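You operate a simulated robot arm through the tools that you are given. There is no shell and no other tool.

You run a simulated two-armed robot. Do the job below in one go: nothing can be reset, and whatever is moved stays where it is left.

TASK
Clinch the loose copper tab on to the green element.
Fine: guard fully open, tab on the middle of its top, guard shut, switch on, green button once, switch off. Set down upright: copper tab.

It is judged by the outcome, as a careful person would: the job done as asked, and still so three seconds after it is handed in. It fails if anything else is knocked over, pushed out of place, dropped, spilled or broken.

THE ROBOT
Two 7-joint arms with fingered hands on one trunk that stands fixed in place. Base frame: the origin is at the foot of the trunk, x ahead of it, y to its left, z up. Units: mm, rad, N and s.
The left shoulder is at [39, 186, 1285], the right one opposite. With the tool pointing down near the work surface each hand reaches from about 100 to 740 mm from the base axis, measured 20 degrees to its own side. Payload 3.6 kg a hand.
The tool frame of a hand sits at the grasp point between the pads (the TCP): z along the fingers, y along the line on which they close. The tips reach 26 mm beyond it. The gripper opens to 88 mm. The gripper's body begins 30 mm behind the TCP. The gripper is a hand of 3 fingers: y runs from the thumb to the fingers, the wrist lies at [-17, -98, -164] in the tool frame.
Orientation is that of the tool frame in the base frame, as [roll, pitch, yaw] about the fixed x, y, z axes, in that order (R = Rz(yaw) Ry(pitch) Rx(roll)). With the fingers straight down and the wrist toward the robot, the tool's x, y and z point along [0, 1, 0], [1, 0, 0] and [0, 0, -1] of the base frame.

THE INTERFACE
- The arms move only by the tool nudge_tool. It takes "left_motion", "right_motion" or both (then of equal length, played together; a hand with none holds still); each is one flat list of numbers, 6 for each row, row after row: the shift along the base's x, y, z in mm, then the turn, a rotation vector about the base's x, y, z in rad. In form: [dx, dy, dz, ax, ay, az, dx, dy, dz, ax, ay, az, ...]. A call has 1 to 20 rows; each row is the pose to reach, as a shift and turn from the pose commanded when the call began. Each row takes 0.2 s and may step no farther than 50 mm and 0.15 rad from the row before; otherwise, the whole call is refused. A pose out of reach is approached as far as the arm can. The call stops where the force on the tool passes 60 N (or 10 N more than at its start, if that is more) or the arm is blocked; 0.2 s more then pass. In this call time passes only in rows, and 0.2 s behind the last. The reply holds the time, the measured pose of the TCP, the force on the tool along the base axes, the opening and the grip force, in the units named above and with some noise, with the torque about the TCP (base axes, N m) and any sound that the robot's microphone picked up, and new pictures: "show" is both (left out), scene, wrist or none (wrist: the cameras of the hands that moved).
- Cameras (640 x 400 px; columns grow to the right, rows downward): "scene" is now at [218.5, -58.3, 1250.2]; the picture's right is [-0.66, -0.75, 0.00], its down [0.06, -0.05, -1.00] and it looks along [0.74, -0.66, 0.08] (base axes); focal length 214 px, centre (320, 200). "left" rides on the left gripper at [-56, -80, -102] in its tool frame; the picture's right is [-0.73, -0.32, 0.60], its down [0.62, -0.66, 0.41] and it looks along [0.27, 0.68, 0.69] (tool axes); focal length 247 px, centre (320, 200). "right" rides on the right gripper at [56, -80, -102] in its tool frame; the picture's right is [-0.73, 0.32, -0.60], its down [-0.62, -0.67, 0.41] and it looks along [-0.27, 0.68, 0.69] (tool axes); focal length 247 px, centre (320, 200). There is no depth. A picture from a camera that has moved, and an enlarged one, comes with that camera's place and axes in the base frame and with its lens. The place of the scene camera against the robot may be out by one fixed shift of up to 18 mm in any direction.
- slide_trunk(by): slides the trunk up (or, below 0, down) by that many mm; the arms and the scene camera ride with it, the base frame stays. It gives what a move gives, with no picture.
- curl_fingers(fingers, thumb_bend, thumb_turn, hand): sets how far each is bent, from 0 (flat) to 100 (curled in); at 30 the hand is open as for a grip, at 70 the pads meet at the TCP. One left out holds its place. A second passes; each finger stops where it meets its share of the squeeze, and holds until it gets a number again. It is the only way to open and close the hand. It gives what a move gives, with no picture; readings hold the bend of each and the force on the fingers (four entries, about 0 where the hand has none), thumb and palm. thumb_turn goes from beside the hand (0) to across from the fingers (100), as for a grip.
- aim_head(pan, tilt): turns the head with the scene camera to pan (to the left, within 1.047 rad either way) and tilt (down, from -0.506 to 1.204), counted from straight ahead of the robot. It gives what a move gives, and a new picture of the scene camera.
- close_up(camera, box): a new picture of the part [left, top, right, bottom] of that camera's present view, enlarged. The clock stands still meanwhile.
- finish_job(): hands the job in; it is judged then, once.

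Places have to be worked out from the pictures, the camera data and where the tool is seen. Open the grippers and draw the arms clear of the work before you hand the job in, unless the task says otherwise.

The tools are called after "Call:" as a command line: name --argument value ..., lists and objects as JSON in quotes. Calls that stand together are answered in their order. nudge_tool: Moves the arms, as the interface text tells. Its arguments: {"type":"object","properties":{"left_motion":{"type":"array"},"right_motion":{"type":"array"},"show":{"type":"string","enum":["both","scene","wrist","none"]}},"required":[]} The other tools are called the same way: slide_trunk (by) slides the trunk up or down; curl_fingers (fingers, thumb_bend, thumb_turn, hand) moves the fingers one by one; aim_head (pan, tilt) turns the head that bears the scene camera; close_up (camera, box) takes an enlarged picture of a part of a camera's view; finish_job () hands the job in.

At the start:

```text
time_s: 0.0
left_tool_pos: [477.8, -59.7, 1516.6]
left_tcp_rot: [-3.141, 0.0, 1.571]
left_wrist_force: [-1.3, 0.9, -0.3]
left_ft_torque: [-0.01, -0.03, 0.03]
left_gripper_width: 87.6
left_gripper_force: 0.1
left_shape: jaw
left_bend: [30.0, 30.0, 98.0]
left_finger forces: [0.0, 0.0, 0.0, 0.0, 0.0, 0.0]
right_tool_pos: [369.9, -439.2, 1561.2]
right_tcp_rot: [-3.141, -0.001, 1.57]
right_wrist_force: [-0.5, 0.5, -0.2]
right_ft_torque: [-0.01, 0.01, -0.05]
right_gripper_width: 88.1
right_gripper_force: 0.0
right_shape: jaw
right_bend: [30.0, 30.0, 98.0]
right_finger forces: [0.1, 0.0, 0.1, 0.1, 0.0, 0.0]
trunk travel left (down, up): [-428.0, 329.0]
head pan, tilt: [-0.726, -0.079]
```

scene: 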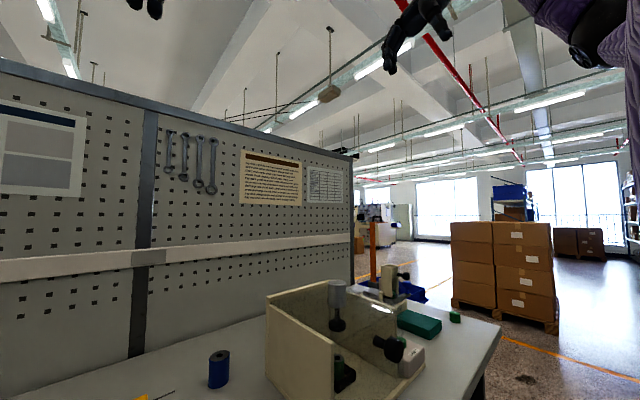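
right: 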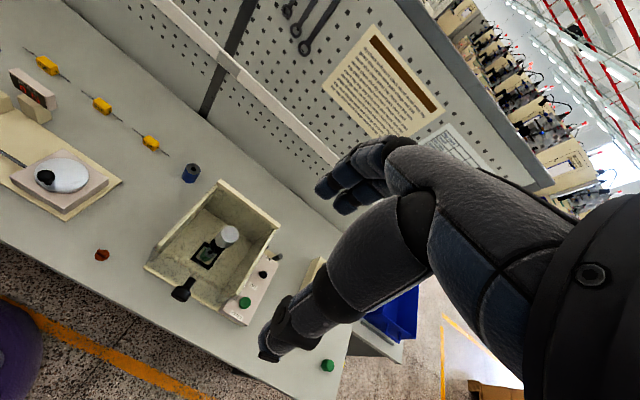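
left: 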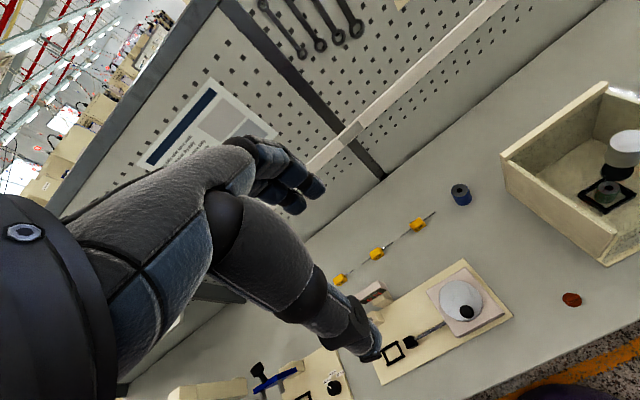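

I see a workbench with a cream press box (guard with a knob), a green element inside it, and a small copper-coloured piece on the table. I tilt the head down to see the table properly.

Call:
aim_head --pan -0.5 --tilt 0.7

```text
time_s: 1.1
left_tool_pos: [477.5, -60.5, 1516.9]
left_tcp_rot: [-3.141, 0.0, 1.57]
left_wrist_force: [-0.8, -0.2, 0.5]
left_ft_torque: [0.02, 0.01, -0.05]
left_gripper_width: 87.8
left_gripper_force: 0.1
left_shape: jaw
left_bend: [30.0, 30.0, 98.0]
left_finger forces: [0.0, 0.0, 0.0, 0.1, 0.0, 0.0]
right_tool_pos: [370.5, -441.0, 1562.2]
right_tcp_rot: [-3.14, -0.001, 1.569]
right_wrist_force: [-0.4, 0.0, 0.7]
right_ft_torque: [0.01, -0.02, 0.01]
right_gripper_width: 87.6
right_gripper_force: 0.1
right_shape: jaw
right_bend: [30.0, 30.0, 98.0]
right_finger forces: [0.0, 0.0, 0.1, 0.0, 0.1, 0.0]
trunk travel left (down, up): [-428.0, 329.0]
head pan, tilt: [-0.499, 0.7]
camera scene: at [227.5, -40.7, 1179.5], right [-0.48, -0.88, 0.0], down [-0.56, 0.31, -0.77], along [0.67, -0.37, -0.64], focal length 214 px, centre (320, 200)
```

scene: 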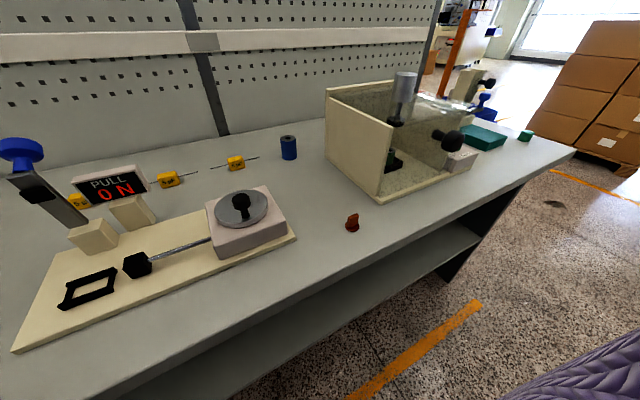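

The press box sits right of centre with a small reddish tab in front of it, and another fixture lies at the left. I take close-ups to read the details.

Call:
close_up --camera "scene" --box '[310, 60, 490, 240]'

Call:
close_up --camera "scene" --box '[0, 120, 320, 360]'

Call:
close_up --camera "right" --box '[80, 160, 340, 380]'

Call:
close_up --camera "left" --box '[480, 60, 640, 320]'

```text
2.22 times, centred on (400, 150) of scene
camera zoom: at [227.5, -40.7, 1179.5], right [-0.48, -0.88, 0.0], down [-0.56, 0.31, -0.77], along [0.67, -0.37, -0.64], focal length 477 px, centre (142, 311)
```

zoom: 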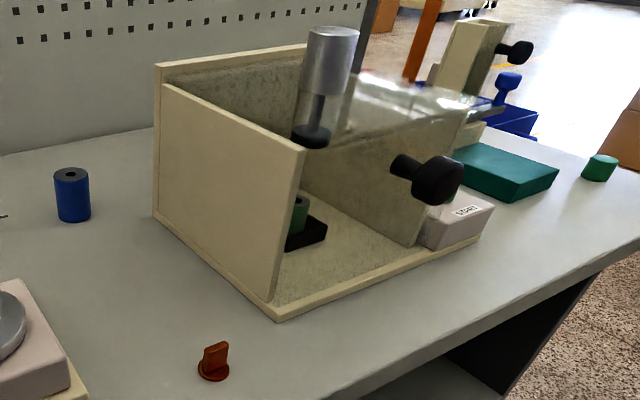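

```text
1.67 times, centred on (160, 240) of scene
camera zoom: at [227.5, -40.7, 1179.5], right [-0.48, -0.88, 0.0], down [-0.56, 0.31, -0.77], along [0.67, -0.37, -0.64], focal length 358 px, centre (587, 133)
```

zoom: 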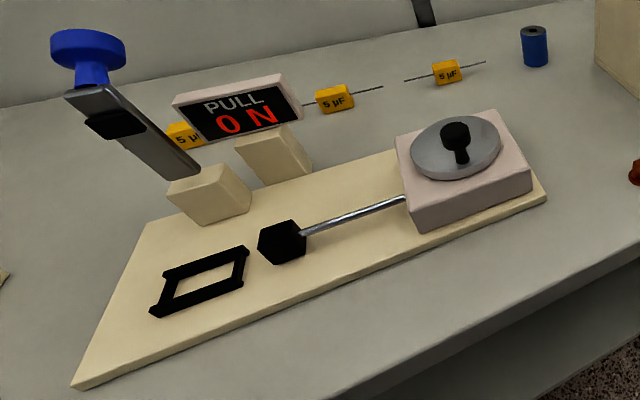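

```text
1.82 times, centred on (210, 270) of right
camera zoom: at [290.2, -384.5, 1664.1], right [0.32, -0.73, 0.6], down [-0.67, -0.62, -0.41], along [0.68, -0.27, -0.69], focal length 449 px, centre (520, 73)
```

zoom: 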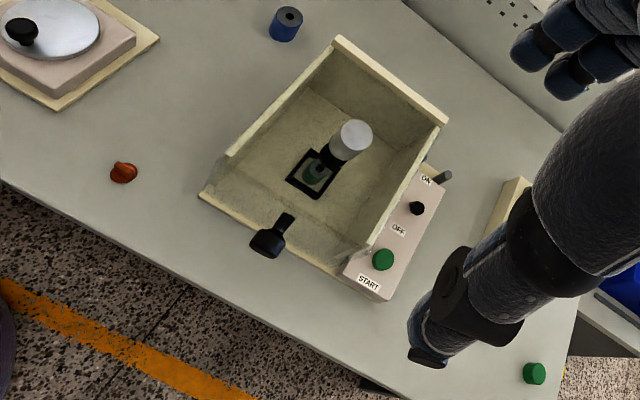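

```text
1.54 times, centred on (560, 190) of left
camera zoom: at [398.1, -115.1, 1620.0], right [-0.32, -0.73, -0.6], down [-0.66, 0.62, -0.41], along [0.68, 0.27, -0.69], focal length 380 px, centre (-49, 215)
```

zoom: 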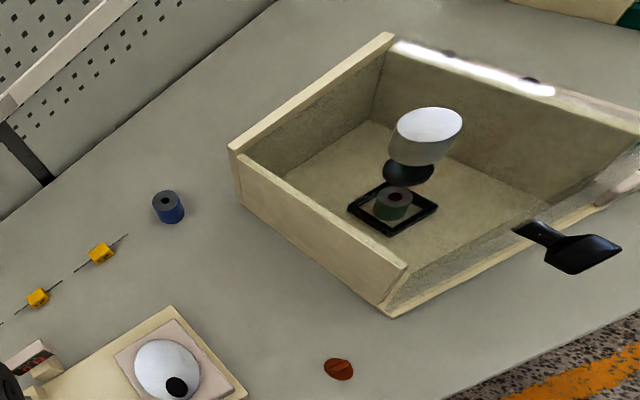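

I need to understand the guard's hinge and the tab's shape, so I take tighter close-ups of them.

Call:
close_up --camera "scene" --box '[370, 60, 500, 150]'

Call:
close_up --camera "scene" --box '[330, 200, 380, 240]'

Call:
close_up --camera "right" --box '[135, 170, 295, 330]'

Call:
close_up --camera "left" --box '[540, 270, 600, 320]'

```text
4.44 times, centred on (435, 105) of scene
camera zoom: at [227.5, -40.7, 1179.5], right [-0.48, -0.88, 0.0], down [-0.56, 0.31, -0.77], along [0.67, -0.37, -0.64], focal length 953 px, centre (-191, 622)
```

zoom: 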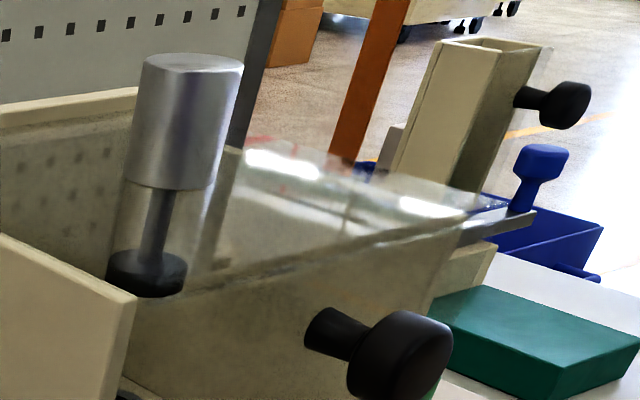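

```text
10.00 times, centred on (355, 220) of scene
camera zoom: at [227.5, -40.7, 1179.5], right [-0.48, -0.88, 0.0], down [-0.56, 0.31, -0.77], along [0.67, -0.37, -0.64], focal length 2145 px, centre (-30, 0)
```

zoom: 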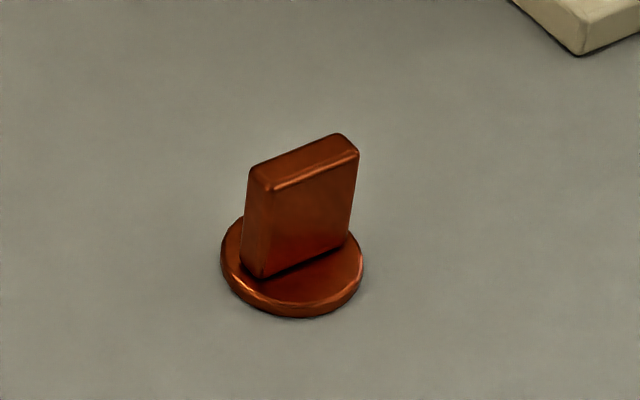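

```text
2.50 times, centred on (215, 250) of right
camera zoom: at [290.2, -384.5, 1664.1], right [0.32, -0.73, 0.6], down [-0.67, -0.62, -0.41], along [0.68, -0.27, -0.69], focal length 617 px, centre (582, 75)
```

zoom: 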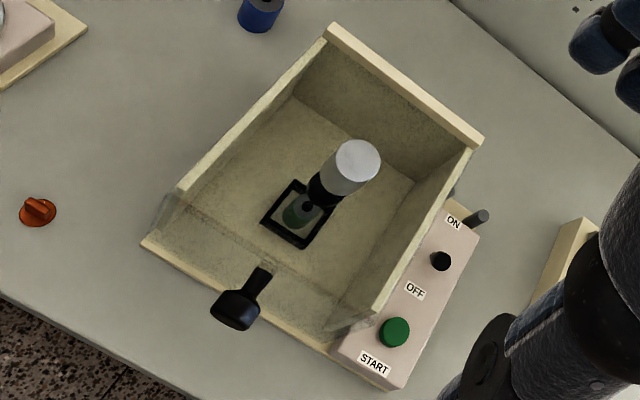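

```text
8.00 times, centred on (570, 295) of left
camera zoom: at [398.1, -115.1, 1620.0], right [-0.32, -0.73, -0.6], down [-0.66, 0.62, -0.41], along [0.68, 0.27, -0.69], focal length 1976 px, centre (-1680, -560)
```

zoom: 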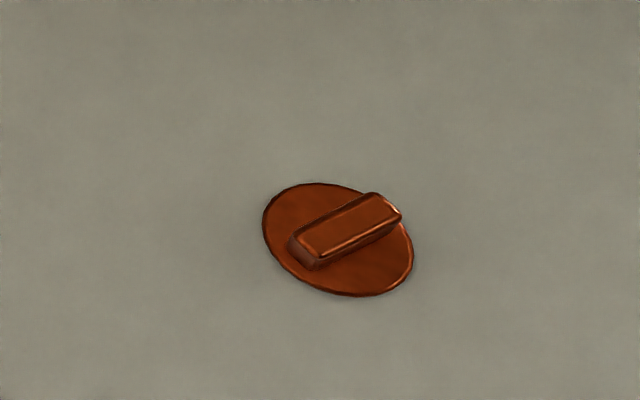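

The guard looks like a clear front panel with a black knob, but its hinge isn't clear from above. I lower the trunk to bring the cameras down for a flatter view.

Call:
slide_trunk --by -180

Call:
aim_head --pan -0.75 --tilt 0.4

Call:
close_up --camera "scene" --box '[220, 130, 420, 260]'

```text
time_s: 3.1
left_tool_pos: [477.0, -58.9, 1337.9]
left_tcp_rot: [3.141, 0.001, 1.572]
left_wrist_force: [0.1, -0.1, -0.2]
left_ft_torque: [-0.02, -0.02, 0.0]
left_gripper_width: 87.7
left_gripper_force: 0.1
left_shape: jaw
left_bend: [30.0, 30.0, 98.0]
left_finger forces: [0.1, 0.1, 0.1, 0.1, 0.0, 0.1]
right_tool_pos: [391.7, -440.2, 1370.4]
right_tcp_rot: [-3.108, 0.0, 1.571]
right_wrist_force: [-0.8, 0.5, 0.2]
right_ft_torque: [0.01, -0.02, 0.01]
right_gripper_width: 87.5
right_gripper_force: 0.1
right_shape: jaw
right_bend: [30.0, 30.0, 98.0]
right_finger forces: [0.0, 0.1, 0.0, 0.0, 0.2, 0.0]
trunk travel left (down, up): [-248.0, 509.0]
head pan, tilt: [-0.499, 0.7]
```

```text
time_s: 3.9
left_tool_pos: [479.2, -59.8, 1337.5]
left_tcp_rot: [3.141, 0.002, 1.57]
left_wrist_force: [0.2, 0.2, -0.2]
left_ft_torque: [-0.02, 0.03, 0.0]
left_gripper_width: 87.4
left_gripper_force: 0.1
left_shape: jaw
left_bend: [30.0, 30.0, 98.0]
left_finger forces: [0.0, 0.1, 0.0, 0.0, 0.0, 0.1]
right_tool_pos: [391.2, -439.7, 1370.5]
right_tcp_rot: [-3.106, 0.001, 1.571]
right_wrist_force: [0.0, -0.6, -0.2]
right_ft_torque: [0.02, 0.0, 0.01]
right_gripper_width: 87.6
right_gripper_force: 0.1
right_shape: jaw
right_bend: [30.0, 30.0, 98.0]
right_finger forces: [0.0, 0.1, 0.0, 0.0, 0.0, 0.0]
trunk travel left (down, up): [-248.0, 509.0]
head pan, tilt: [-0.75, 0.4]
camera scene: at [246.1, -63.1, 1012.4], right [-0.68, -0.73, 0.0], down [-0.29, 0.27, -0.92], along [0.67, -0.63, -0.39], focal length 214 px, centre (320, 200)
```

scene: 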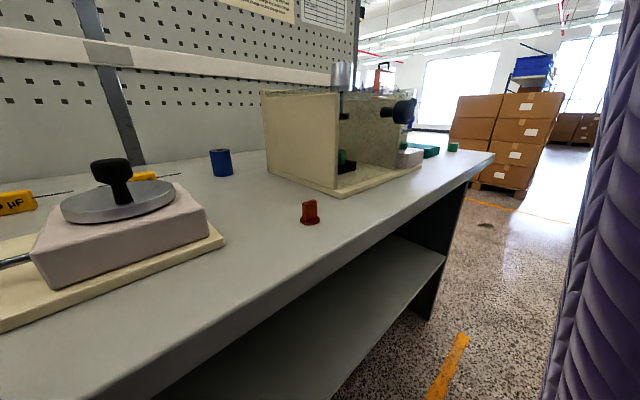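

```text
3.08 times, centred on (320, 195) of scene
camera zoom: at [246.1, -63.1, 1012.4], right [-0.68, -0.73, 0.0], down [-0.29, 0.27, -0.92], along [0.67, -0.63, -0.39], focal length 660 px, centre (320, 215)
```

zoom: 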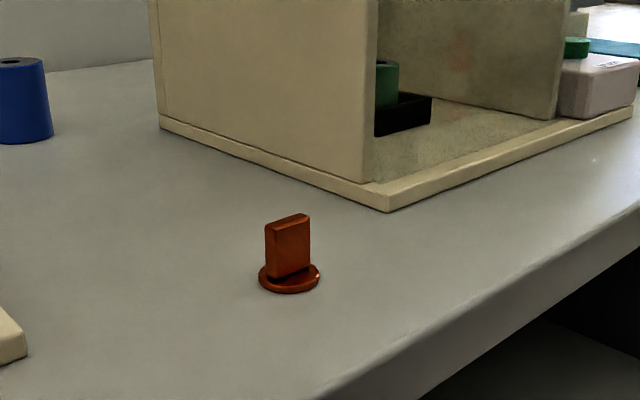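

Now I zoom on the press box from this lower viewpoint to see the guard.

Call:
close_up --camera "scene" --box '[250, 55, 450, 205]'

Call:
close_up --camera "scene" --box '[325, 60, 425, 130]'

Call:
close_up --camera "right" --box '[0, 100, 400, 400]'

Call:
close_up --camera "left" --box '[300, 100, 640, 400]'

```text
2.67 times, centred on (350, 130) of scene
camera zoom: at [246.1, -63.1, 1012.4], right [-0.68, -0.73, 0.0], down [-0.29, 0.27, -0.92], along [0.67, -0.63, -0.39], focal length 572 px, centre (240, 387)
```

zoom: 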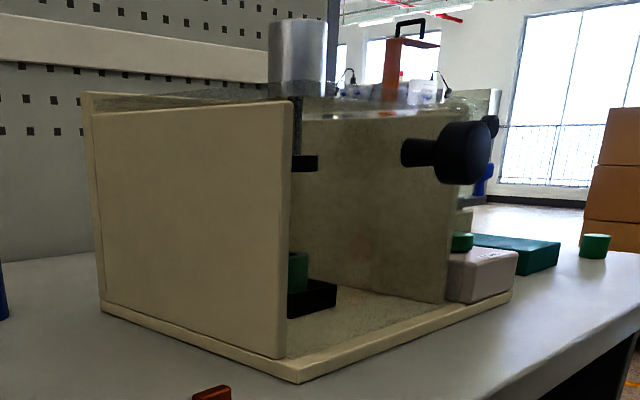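

```text
5.71 times, centred on (375, 95) of scene
camera zoom: at [246.1, -63.1, 1012.4], right [-0.68, -0.73, 0.0], down [-0.29, 0.27, -0.92], along [0.67, -0.63, -0.39], focal length 1226 px, centre (6, 800)
```

zoom: 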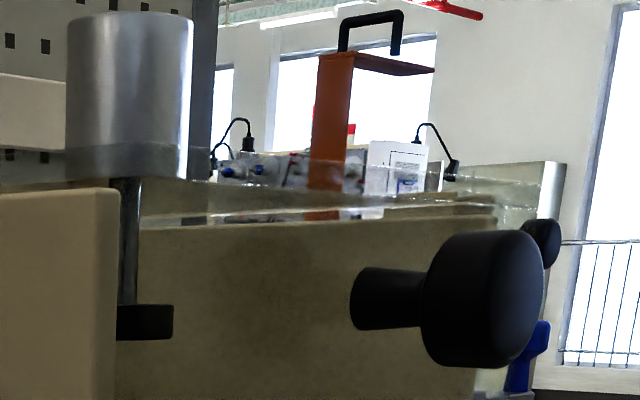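

```text
1.33 times, centred on (200, 250) of right
camera zoom: at [315.7, -384.4, 1476.0], right [0.34, -0.73, 0.59], down [-0.68, -0.62, -0.39], along [0.65, -0.27, -0.71], focal length 329 px, centre (480, 133)
```

zoom: 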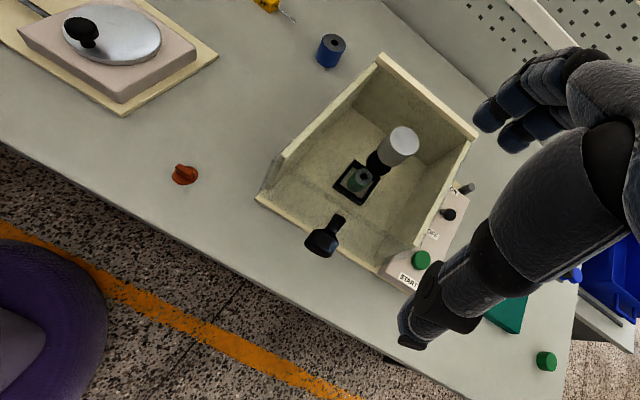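

```text
1.33 times, centred on (470, 250) of left
camera zoom: at [398.2, -115.0, 1440.0], right [-0.32, -0.73, -0.6], down [-0.67, 0.62, -0.41], along [0.68, 0.27, -0.69], focal length 329 px, centre (120, 133)
```

zoom: 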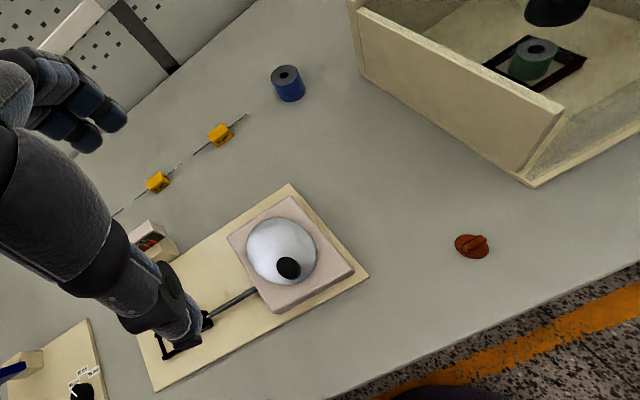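

The guard is a clear front panel with a knob near its top (about x 430, y -437, z ~1000). I move the right hand to give its wrist camera a lower frontal look at the press.

Call:
nudge_tool --right_motion '[-10, -12, -40, 0, 0, 0, -20, -24, -80, 0, 0, 0, -30, -36, -120, 0, 0, 0, -40, -50, -160, 0, 0, 0, -50, -65, -205, 0, 0, 0, -61, -80, -250, 0, 0, 0]'

```text
time_s: 5.3
left_tool_pos: [476.6, -60.0, 1337.0]
left_tcp_rot: [-3.141, 0.0, 1.569]
left_wrist_force: [-0.8, 0.0, 1.5]
left_ft_torque: [0.01, 0.03, 0.04]
left_gripper_width: 87.4
left_gripper_force: 0.0
left_shape: jaw
left_bend: [30.0, 30.0, 98.0]
left_finger forces: [0.0, 0.0, 0.0, 0.0, 0.0, 0.0]
right_tool_pos: [329.1, -517.8, 1123.0]
right_tcp_rot: [-3.11, 0.0, 1.569]
right_wrist_force: [0.7, -0.1, 0.5]
right_ft_torque: [-0.02, 0.02, 0.03]
right_gripper_width: 87.9
right_gripper_force: 0.1
right_shape: jaw
right_bend: [30.0, 30.0, 98.0]
right_finger forces: [0.0, 0.0, 0.0, 0.0, 0.0, 0.1]
trunk travel left (down, up): [-248.0, 509.0]
head pan, tilt: [-0.75, 0.4]
camera scene: at [245.7, -63.0, 1012.6], right [-0.68, -0.73, 0.0], down [-0.28, 0.27, -0.92], along [0.67, -0.63, -0.39], focal length 214 px, centre (320, 200)
camera right: at [253.3, -463.5, 1227.7], right [0.34, -0.73, 0.59], down [-0.68, -0.62, -0.39], along [0.65, -0.27, -0.71], focal length 247 px, centre (320, 200)
```

scene: 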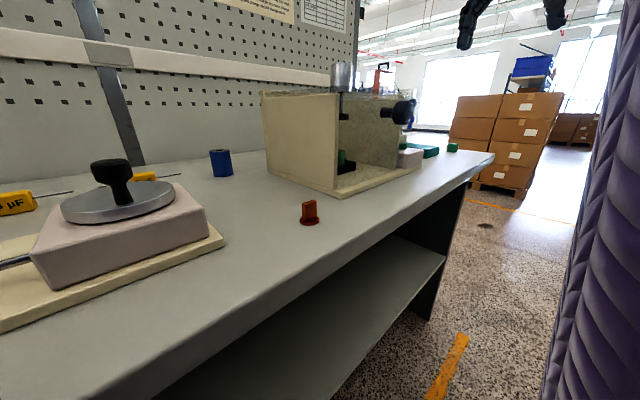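
right: 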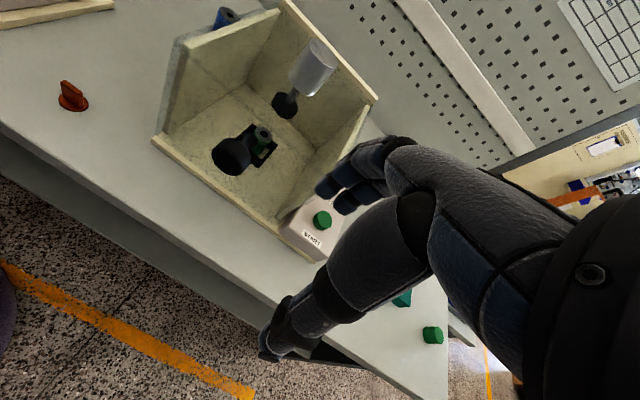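

Call:
close_up --camera "right" --box '[140, 0, 390, 270]'

Call:
close_up --camera "right" --box '[150, 20, 250, 180]'

```text
1.48 times, centred on (265, 135) of right
camera zoom: at [253.3, -463.5, 1227.7], right [0.34, -0.73, 0.59], down [-0.68, -0.62, -0.39], along [0.65, -0.27, -0.71], focal length 366 px, centre (402, 296)
```

zoom: 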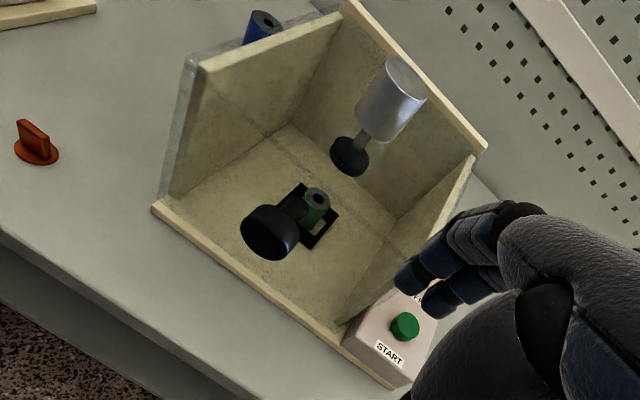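

```text
2.50 times, centred on (200, 100) of right
camera zoom: at [253.3, -463.5, 1227.7], right [0.34, -0.73, 0.59], down [-0.68, -0.62, -0.39], along [0.65, -0.27, -0.71], focal length 617 px, centre (620, 450)
```

zoom: 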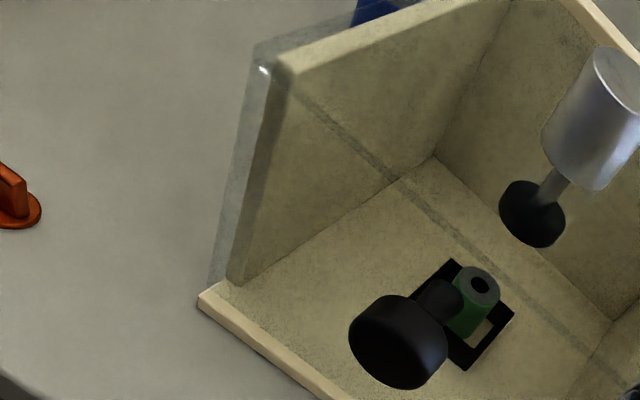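

The clear panel seems to have side pieces running along the outside of the walls. I bring the left hand's camera closer on the left side to see the guard's side and pivot.

Call:
nudge_tool --left_motion '[0, -15, -45, 0, 0, 0, 0, -30, -90, 0, 0, 0, 0, -45, -135, 0, 0, 0, 0, -60, -180, 0, 0, 0, 0, -75, -220, 0, 0, 0]' --show "wrist"

Call:
close_up --camera "left" --box '[400, 0, 640, 200]'

```text
time_s: 6.5
left_tool_pos: [478.6, -135.1, 1113.3]
left_tcp_rot: [3.141, -0.001, 1.571]
left_wrist_force: [1.3, 0.8, 0.4]
left_ft_torque: [0.0, 0.04, 0.03]
left_gripper_width: 87.7
left_gripper_force: 0.1
left_shape: jaw
left_bend: [30.0, 30.0, 98.0]
left_finger forces: [0.0, 0.1, 0.0, 0.0, 0.1, 0.0]
right_tool_pos: [330.8, -518.2, 1121.6]
right_tcp_rot: [-3.108, 0.002, 1.573]
right_wrist_force: [0.8, -0.4, -0.3]
right_ft_torque: [0.01, 0.02, 0.02]
right_gripper_width: 87.9
right_gripper_force: 0.1
right_shape: jaw
right_bend: [30.0, 30.0, 98.0]
right_finger forces: [0.1, 0.0, 0.0, 0.0, 0.0, 0.0]
trunk travel left (down, up): [-248.0, 509.0]
head pan, tilt: [-0.75, 0.4]
camera left: at [398.6, -190.6, 1216.7], right [-0.32, -0.73, -0.6], down [-0.67, 0.62, -0.41], along [0.68, 0.27, -0.69], focal length 247 px, centre (320, 200)
```

left: 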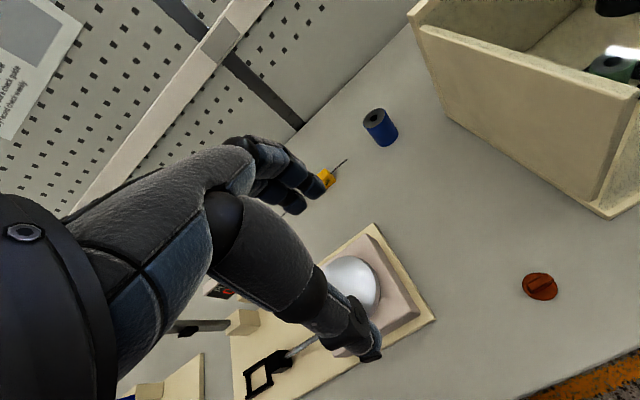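

```text
2.00 times, centred on (520, 100) of left
camera zoom: at [398.6, -190.6, 1216.7], right [-0.32, -0.73, -0.6], down [-0.67, 0.62, -0.41], along [0.68, 0.27, -0.69], focal length 494 px, centre (-80, 400)
```

zoom: 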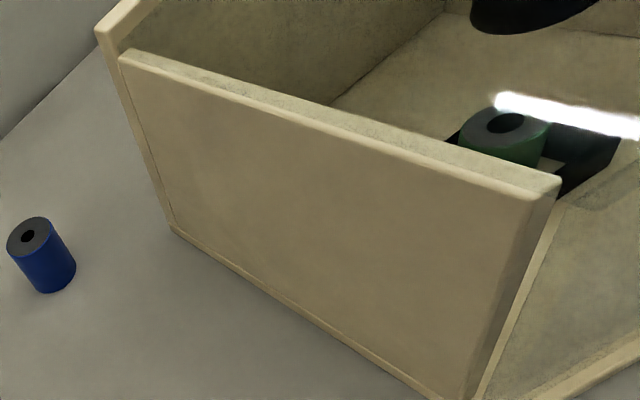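

A bright streak above the element hints at a clear horizontal sheet. I zoom tighter on the wall top edges from both wrist cameras.

Call:
close_up --camera "left" --box '[560, 20, 640, 100]'

Call:
close_up --camera "left" --box '[400, 0, 500, 80]'

Call:
close_up --camera "right" --box '[160, 0, 290, 100]'

Call:
close_up --camera "right" --box '[270, 50, 400, 150]'

```text
5.00 times, centred on (600, 60) of left
camera zoom: at [398.6, -190.6, 1216.7], right [-0.32, -0.73, -0.6], down [-0.67, 0.62, -0.41], along [0.68, 0.27, -0.69], focal length 1235 px, centre (-1080, 900)
```

zoom: 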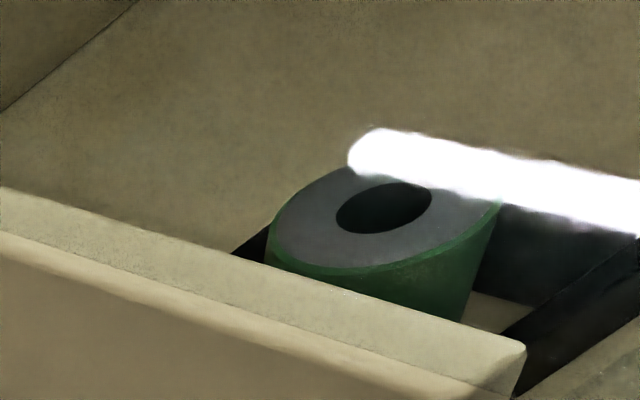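

```text
5.00 times, centred on (450, 40) of left
camera zoom: at [398.6, -190.6, 1216.7], right [-0.32, -0.73, -0.6], down [-0.67, 0.62, -0.41], along [0.68, 0.27, -0.69], focal length 1235 px, centre (-330, 1000)
```

zoom: 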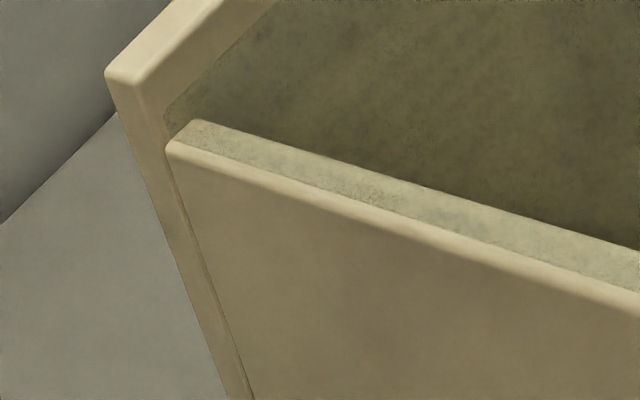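

```text
4.00 times, centred on (225, 50) of right
camera zoom: at [254.7, -464.0, 1227.3], right [0.34, -0.73, 0.59], down [-0.68, -0.62, -0.39], along [0.65, -0.27, -0.71], focal length 988 px, centre (700, 800)
```

zoom: 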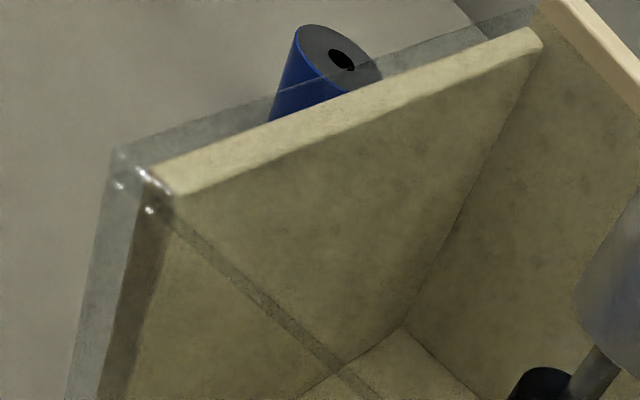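

```text
4.00 times, centred on (335, 100) of right
camera zoom: at [254.7, -464.0, 1227.3], right [0.34, -0.73, 0.59], down [-0.68, -0.62, -0.39], along [0.65, -0.27, -0.71], focal length 988 px, centre (260, 600)
```

zoom: 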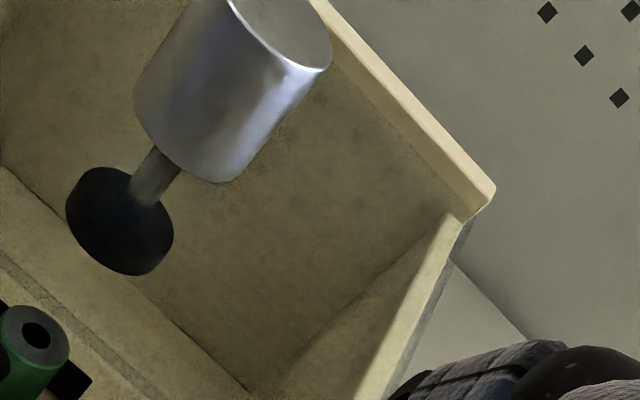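

The guard is a clear L-shaped hood: a lid over the walls plus a front panel carrying the knob. I raise the right hand's camera over the box to see whether the lid has a slot for the ram and where it hinges.

Call:
nudge_tool --right_motion '[20, -10, 30, 0, 0, 0, 45, -20, 60, 0, 0, 0, 70, -30, 90, 0, 0, 0, 100, -42, 110, 0, 0, 0]' --show "wrist"

Call:
close_up --camera "right" --box '[120, 60, 320, 210]'

Call:
close_up --camera "right" --box '[200, 70, 320, 160]'

```text
time_s: 7.5
left_tool_pos: [477.6, -133.8, 1113.3]
left_tcp_rot: [3.141, 0.001, 1.57]
left_wrist_force: [0.5, -0.3, 0.0]
left_ft_torque: [0.03, 0.02, 0.0]
left_gripper_width: 87.5
left_gripper_force: 0.1
left_shape: jaw
left_bend: [30.0, 30.0, 98.0]
left_finger forces: [0.0, 0.1, 0.0, 0.1, 0.0, 0.0]
right_tool_pos: [431.6, -560.1, 1230.1]
right_tcp_rot: [-3.108, 0.0, 1.571]
right_wrist_force: [-0.1, -0.5, 0.0]
right_ft_torque: [0.01, 0.02, -0.02]
right_gripper_width: 87.7
right_gripper_force: 0.0
right_shape: jaw
right_bend: [30.0, 30.0, 98.0]
right_finger forces: [0.0, 0.1, 0.1, 0.0, 0.0, 0.1]
trunk travel left (down, up): [-248.0, 509.0]
head pan, tilt: [-0.75, 0.4]
camera right: at [355.0, -504.5, 1335.3], right [0.34, -0.73, 0.59], down [-0.68, -0.62, -0.39], along [0.65, -0.27, -0.71], focal length 247 px, centre (320, 200)
```

right: 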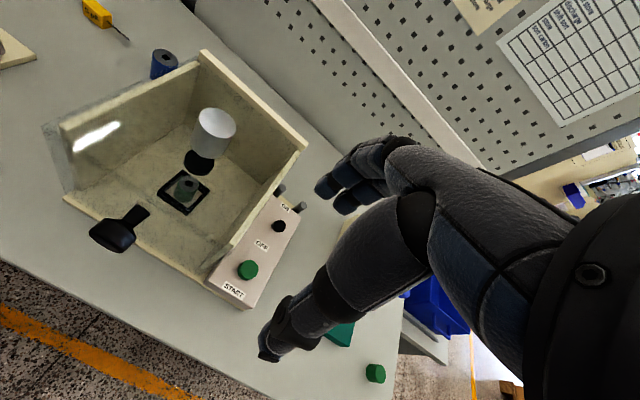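

```text
2.67 times, centred on (220, 135) of right
camera zoom: at [355.0, -504.5, 1335.3], right [0.34, -0.73, 0.59], down [-0.68, -0.62, -0.39], along [0.65, -0.27, -0.71], focal length 659 px, centre (587, 373)
```

zoom: 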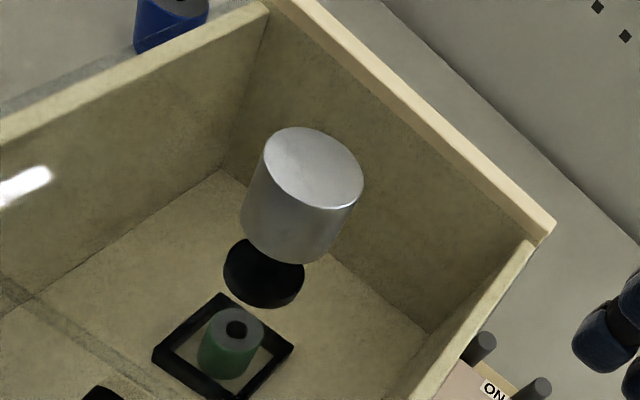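

```text
4.44 times, centred on (260, 115) of right
camera zoom: at [355.0, -504.5, 1335.3], right [0.34, -0.73, 0.59], down [-0.68, -0.62, -0.39], along [0.65, -0.27, -0.71], focal length 1098 px, centre (587, 578)
```

zoom: 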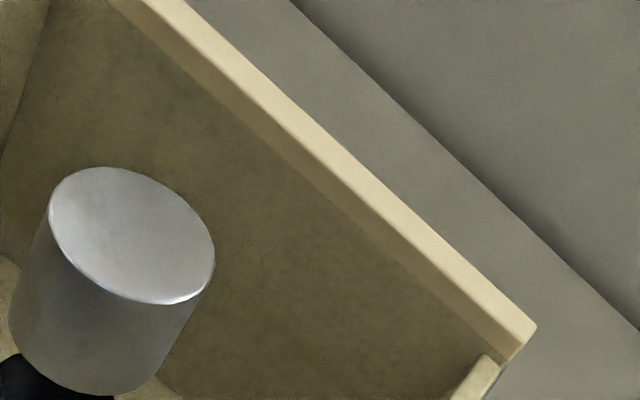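

I look closely at the switch panel and the two grey pegs beside it.

Call:
close_up --camera "right" --box '[205, 170, 325, 310]'

Call:
close_up --camera "right" --box '[30, 50, 230, 260]'

```text
2.86 times, centred on (265, 240) of right
camera zoom: at [355.0, -504.5, 1335.3], right [0.34, -0.73, 0.59], down [-0.68, -0.62, -0.39], along [0.65, -0.27, -0.71], focal length 706 px, centre (477, 86)
```

zoom: 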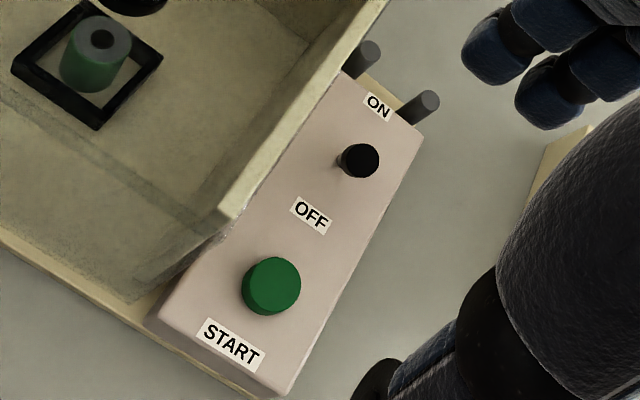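

```text
1.90 times, centred on (130, 155) of right
camera zoom: at [355.0, -504.5, 1335.3], right [0.34, -0.73, 0.59], down [-0.68, -0.62, -0.39], along [0.65, -0.27, -0.71], focal length 470 px, centre (682, 286)
```

zoom: 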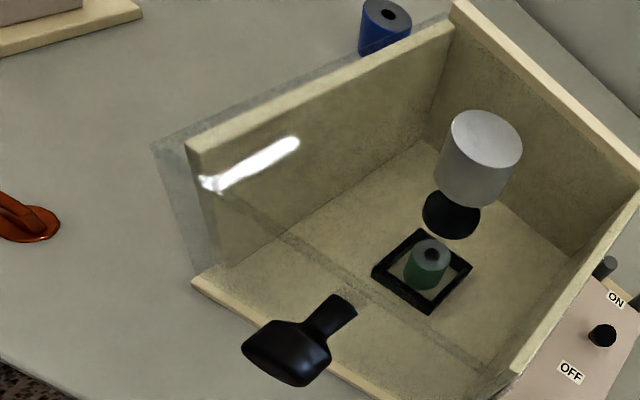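

The hood's lid reaches to the back wall, so it most likely hinges at the back and is lifted by the knob; the toggle sits between ON and OFF with START nearest me. I raise the trunk a bit for reach, then move the left arm out of the way to the left.

Call:
slide_trunk --by 120

Call:
nudge_tool --left_motion '[-10, 45, 0, 0, 0, 0, -20, 90, 0, 0, 0, 0, -30, 135, 0, 0, 0, 0, -40, 180, 0, 0, 0, 0, -50, 225, 0, 0, 0, 0, -60, 270, 0, 0, 0, 0, -70, 315, 0, 0, 0, 0, -80, 350, 0, 0, 0, 0]' --right_motion '[-10, 5, 0, 0, -0.034, 0, -25, 10, 0, 0, -0.034, 0, -40, 20, 0, 0, -0.034, 0, -55, 30, 0, 0, -0.034, 0, -70, 40, 0, 0, -0.034, 0, -85, 50, 0, 0, -0.034, 0, -100, 60, 0, 0, -0.034, 0, -100, 70, 0, 0, -0.034, 0]' --show "scene"

```text
time_s: 9.0
left_tool_pos: [477.7, -135.3, 1236.6]
left_tcp_rot: [3.141, 0.0, 1.569]
left_wrist_force: [0.0, -0.8, -0.4]
left_ft_torque: [0.02, 0.03, 0.0]
left_gripper_width: 87.8
left_gripper_force: 0.1
left_shape: jaw
left_bend: [30.0, 30.0, 98.0]
left_finger forces: [0.0, 0.1, 0.0, 0.0, 0.0, 0.0]
right_tool_pos: [432.0, -561.7, 1350.2]
right_tcp_rot: [-3.106, 0.0, 1.571]
right_wrist_force: [0.2, -0.4, 0.2]
right_ft_torque: [0.0, 0.03, 0.0]
right_gripper_width: 87.7
right_gripper_force: 0.0
right_shape: jaw
right_bend: [30.0, 30.0, 98.0]
right_finger forces: [0.0, 0.1, 0.0, 0.0, 0.0, 0.0]
trunk travel left (down, up): [-368.0, 389.0]
head pan, tilt: [-0.75, 0.4]
```

```text
time_s: 10.8
left_tool_pos: [396.0, 214.4, 1239.5]
left_tcp_rot: [-3.141, 0.002, 1.57]
left_wrist_force: [0.2, -0.1, -0.1]
left_ft_torque: [-0.04, 0.04, -0.02]
left_gripper_width: 87.8
left_gripper_force: 0.0
left_shape: jaw
left_bend: [30.0, 30.0, 98.0]
left_finger forces: [0.0, 0.0, 0.0, 0.0, 0.1, 0.0]
right_tool_pos: [330.9, -489.9, 1351.6]
right_tcp_rot: [-3.14, 0.001, 1.57]
right_wrist_force: [0.0, 0.4, 0.1]
right_ft_torque: [0.01, 0.01, 0.0]
right_gripper_width: 87.7
right_gripper_force: 0.1
right_shape: jaw
right_bend: [30.0, 30.0, 98.0]
right_finger forces: [0.0, 0.1, 0.0, 0.0, 0.0, 0.0]
trunk travel left (down, up): [-368.0, 389.0]
head pan, tilt: [-0.75, 0.4]
camera scene: at [227.1, -62.2, 1142.6], right [-0.68, -0.73, 0.0], down [-0.28, 0.26, -0.92], along [0.67, -0.63, -0.39], focal length 214 px, centre (320, 200)
```

scene: 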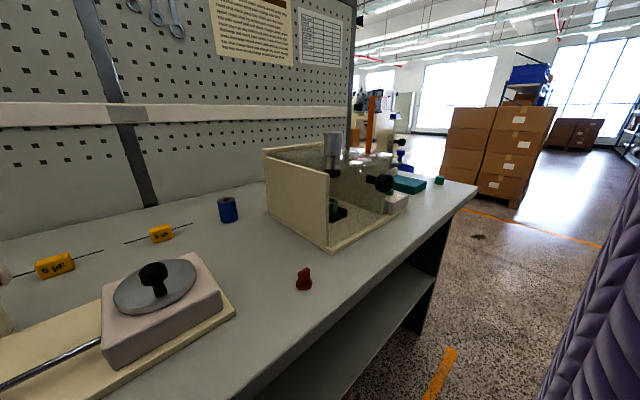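

Both arms moved cleanly. Now I yaw the right hand by -90° in free space (thumb to the left) so its closing line runs along y, lowering it slightly.

Call:
nudge_tool --right_motion '[0, 0, -15, 0, 0, -0.145, 0, 0, -30, 0, 0, -0.29, 0, 0, -45, 0, 0, -0.435, 0, 0, -60, 0, 0, -0.58, 0, 0, -75, 0, 0, -0.725, 0, 0, -90, 0, 0, -0.87, 0, 0, -105, 0, 0, -1.015, 0, 0, -120, 0, 0, -1.16, 0, 0, -135, 0, 0, -1.305, 0, 0, -150, 0, 0, -1.45, 0, 0, -165, 0, 0, -1.571]'

```text
time_s: 13.2
left_tool_pos: [397.9, 214.2, 1238.9]
left_tcp_rot: [-3.141, 0.0, 1.57]
left_wrist_force: [-0.3, -0.3, -0.5]
left_ft_torque: [0.01, 0.01, 0.0]
left_gripper_width: 87.8
left_gripper_force: 0.1
left_shape: jaw
left_bend: [30.0, 30.0, 98.0]
left_finger forces: [0.1, 0.1, 0.0, 0.1, 0.0, 0.1]
right_tool_pos: [331.6, -491.0, 1186.0]
right_tcp_rot: [-3.141, 0.0, -0.002]
right_wrist_force: [-0.9, 0.1, -0.5]
right_ft_torque: [0.0, -0.03, 0.04]
right_gripper_width: 87.8
right_gripper_force: 0.2
right_shape: jaw
right_bend: [30.0, 30.0, 98.0]
right_finger forces: [0.0, 0.0, 0.0, 0.0, 0.0, 0.1]
right hand out of reach, approached as far as the arm can: row 5
trunk travel left (down, up): [-368.0, 389.0]
head pan, tilt: [-0.75, 0.4]
camera scene: at [227.5, -62.8, 1142.5], right [-0.68, -0.73, 0.0], down [-0.28, 0.27, -0.92], along [0.67, -0.63, -0.39], focal length 214 px, centre (320, 200)
camera right: at [388.9, -411.9, 1288.6], right [-0.74, -0.32, 0.6], down [-0.62, 0.67, -0.41], along [-0.27, -0.68, -0.69], focal length 247 px, centre (320, 200)
```

scene: 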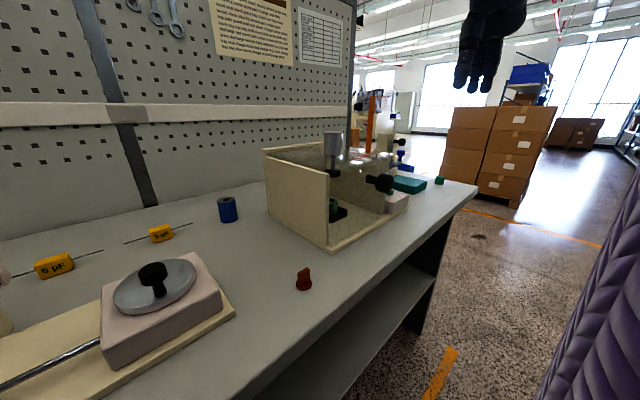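
right: 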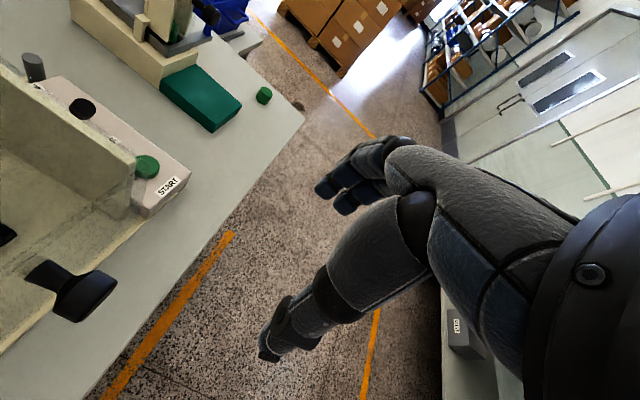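

The yaw succeeded (tool now thumb-left). Next I pitch the fingers forward 45° and move to a standoff in front of and above the knob.

Call:
nudge_tool --right_motion '[0, 8, -15, 0, -0.13, 0, 0, 16, -30, 0, -0.26, 0, 0, 24, -50, 0, -0.39, 0, 5, 32, -70, 0, -0.52, 0, 15, 40, -90, 0, -0.65, 0, 25, 54, -115, 0, -0.785, 0]'

```text
time_s: 14.6
left_tool_pos: [397.2, 213.4, 1238.3]
left_tcp_rot: [-3.142, -0.001, 1.572]
left_wrist_force: [0.5, 0.6, 1.3]
left_ft_torque: [-0.01, 0.01, 0.0]
left_gripper_width: 88.0
left_gripper_force: 0.1
left_shape: jaw
left_bend: [30.0, 30.0, 98.0]
left_finger forces: [0.1, 0.1, 0.0, 0.0, 0.1, 0.0]
right_tool_pos: [393.8, -454.5, 1065.3]
right_tcp_rot: [-3.138, -0.788, -0.004]
right_wrist_force: [0.3, -0.1, 0.1]
right_ft_torque: [-0.04, 0.01, 0.0]
right_gripper_width: 87.9
right_gripper_force: 0.1
right_shape: jaw
right_bend: [30.0, 30.0, 98.0]
right_finger forces: [0.1, 0.0, 0.1, 0.0, 0.0, 0.0]
right hand out of reach, approached as far as the arm can: row 3, 4, 5, 6
trunk travel left (down, up): [-368.0, 389.0]
head pan, tilt: [-0.75, 0.4]
camera scene: at [227.9, -63.5, 1142.3], right [-0.68, -0.73, 0.0], down [-0.29, 0.27, -0.92], along [0.67, -0.63, -0.39], focal length 214 px, centre (320, 200)
camera right: at [361.4, -375.8, 1177.5], right [-0.94, -0.32, -0.1], down [-0.15, 0.67, -0.73], along [0.3, -0.67, -0.68], focal length 247 px, centre (320, 200)
```

scene: 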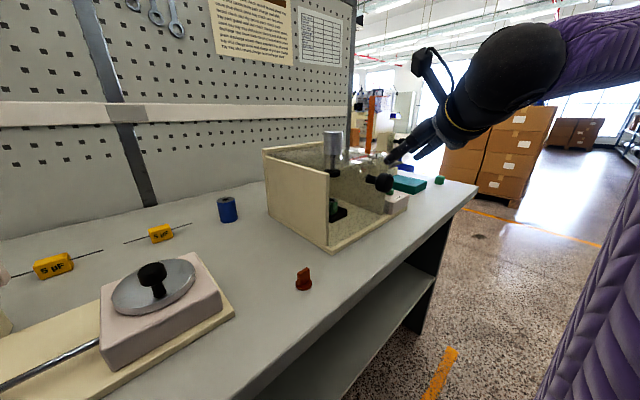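
right: 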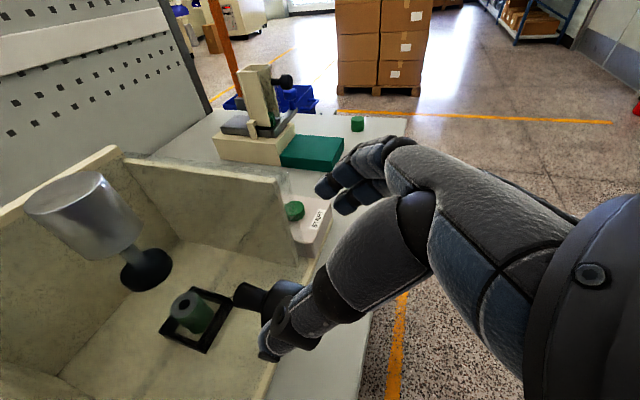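

The hand points forward-down near the knob, and the knob appears just beyond the thumb. I zoom to refine the knob's place before closing in.

Call:
close_up --camera "right" --box '[200, 230, 340, 380]'

Call:
close_up --camera "scene" --box '[320, 110, 460, 220]'

```text
2.67 times, centred on (270, 305) of right
camera zoom: at [361.4, -375.8, 1177.5], right [-0.94, -0.32, -0.1], down [-0.15, 0.67, -0.73], along [0.3, -0.67, -0.68], focal length 659 px, centre (453, -80)
```

zoom: 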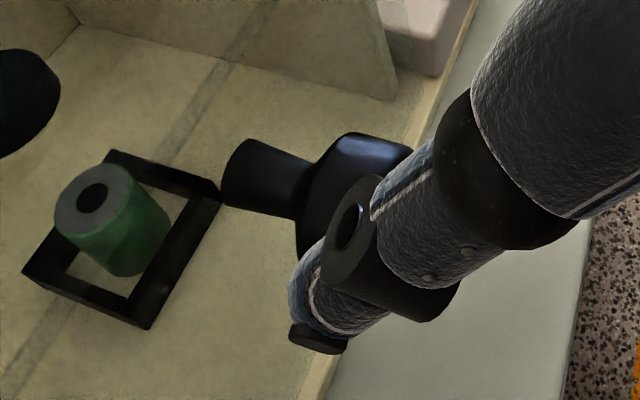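

```text
3.64 times, centred on (390, 165) of scene
camera zoom: at [227.9, -63.5, 1142.3], right [-0.68, -0.73, 0.0], down [-0.29, 0.27, -0.92], along [0.67, -0.63, -0.39], focal length 780 px, centre (66, 327)
```

zoom: 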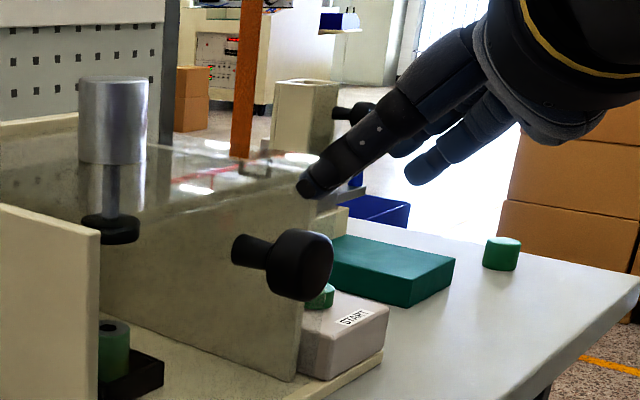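

Knob head centre works out at about (425, -436, 1004). The last pose was limited by reach, so I make one small sideways step to check how the command reference behaves.

Call:
nudge_tool --right_motion '[5, 10, -5, 0, 0, 0]' --show "none"

```text
time_s: 15.0
left_tool_pos: [397.6, 213.1, 1238.1]
left_tcp_rot: [-3.141, 0.0, 1.569]
left_wrist_force: [0.6, 0.4, -0.1]
left_ft_torque: [0.0, 0.0, 0.05]
left_gripper_width: 87.8
left_gripper_force: 0.1
left_shape: jaw
left_bend: [30.0, 30.0, 98.0]
left_finger forces: [0.1, 0.1, 0.0, 0.0, 0.0, 0.0]
right_tool_pos: [399.9, -442.4, 1059.8]
right_tcp_rot: [-3.139, -0.783, -0.003]
right_wrist_force: [0.5, -0.3, 0.0]
right_ft_torque: [-0.01, -0.02, -0.03]
right_gripper_width: 88.0
right_gripper_force: 0.1
right_shape: jaw
right_bend: [30.0, 30.0, 98.0]
right_finger forces: [0.1, 0.0, 0.1, 0.0, 0.0, 0.0]
trunk travel left (down, up): [-368.0, 389.0]
head pan, tilt: [-0.75, 0.4]
```

The reference follows the attained pose. I now lower the open hand so the pads straddle the knob head.

Call:
nudge_tool --right_motion '[8, 3, -18, 0, 0, 0, 16, 6, -36, 0, 0, 0, 25, 6, -55, 0, 0, 0]'

Call:
close_up --camera "right" --box '[200, 150, 400, 380]'

Call:
close_up --camera "scene" --box '[320, 110, 460, 220]'

```text
time_s: 15.8
left_tool_pos: [397.0, 213.4, 1238.8]
left_tcp_rot: [-3.141, 0.001, 1.569]
left_wrist_force: [-0.3, -0.1, 0.4]
left_ft_torque: [0.0, 0.01, -0.01]
left_gripper_width: 87.9
left_gripper_force: 0.1
left_shape: jaw
left_bend: [30.0, 30.0, 98.0]
left_finger forces: [0.0, 0.0, 0.0, 0.0, 0.0, 0.1]
right_tool_pos: [424.9, -439.3, 1002.3]
right_tcp_rot: [-3.141, -0.785, 0.003]
right_wrist_force: [-0.5, -0.1, 0.3]
right_ft_torque: [-0.01, -0.01, 0.01]
right_gripper_width: 87.9
right_gripper_force: 0.1
right_shape: jaw
right_bend: [30.0, 30.0, 98.0]
right_finger forces: [0.0, 0.0, 0.0, 0.0, 0.1, 0.0]
trunk travel left (down, up): [-368.0, 389.0]
head pan, tilt: [-0.75, 0.4]
camera scene: at [227.6, -63.3, 1142.4], right [-0.68, -0.73, 0.0], down [-0.28, 0.27, -0.92], along [0.67, -0.63, -0.39], focal length 214 px, centre (320, 200)
camera right: at [392.2, -360.0, 1114.5], right [-0.94, -0.32, -0.09], down [-0.15, 0.66, -0.73], along [0.3, -0.68, -0.68], focal length 247 px, centre (320, 200)
```

scene: 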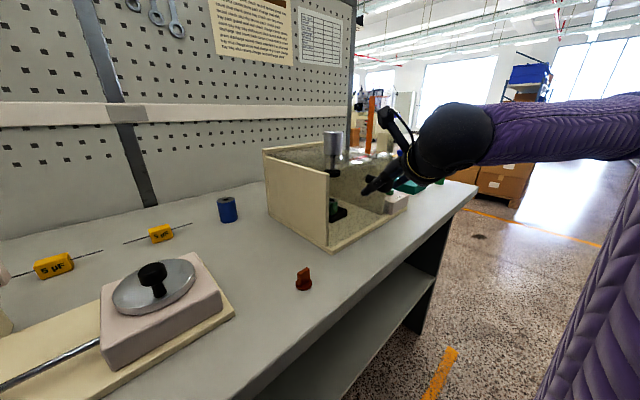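
right: 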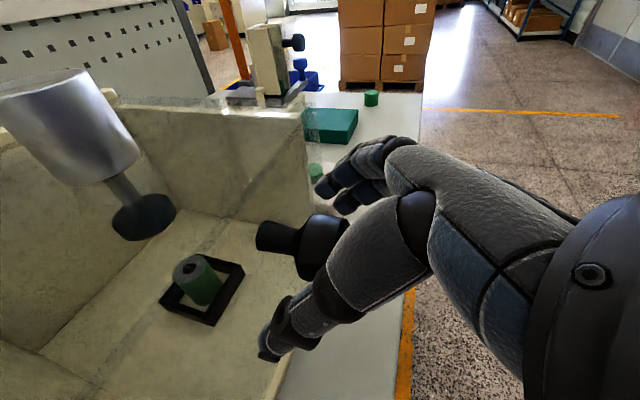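

```text
1.74 times, centred on (300, 265) of right
camera zoom: at [392.2, -360.0, 1114.5], right [-0.94, -0.32, -0.09], down [-0.15, 0.66, -0.73], along [0.3, -0.68, -0.68], focal length 430 px, centre (355, 87)
```

zoom: 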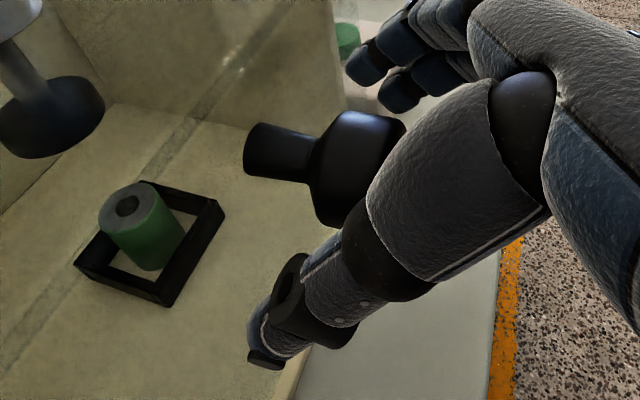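

```text
3.64 times, centred on (390, 165) of scene
camera zoom: at [227.6, -63.3, 1142.4], right [-0.68, -0.73, 0.0], down [-0.28, 0.27, -0.92], along [0.67, -0.63, -0.39], focal length 780 px, centre (66, 327)
```

zoom: 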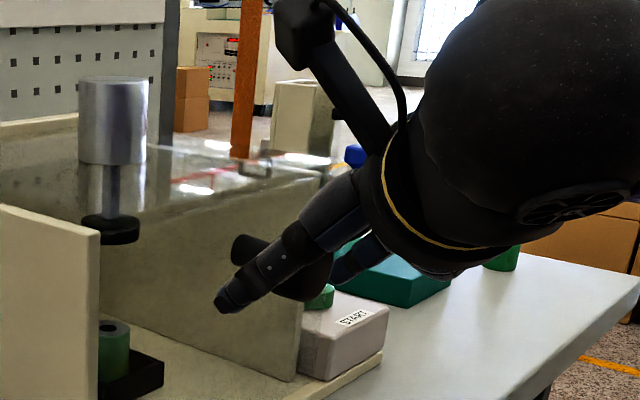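

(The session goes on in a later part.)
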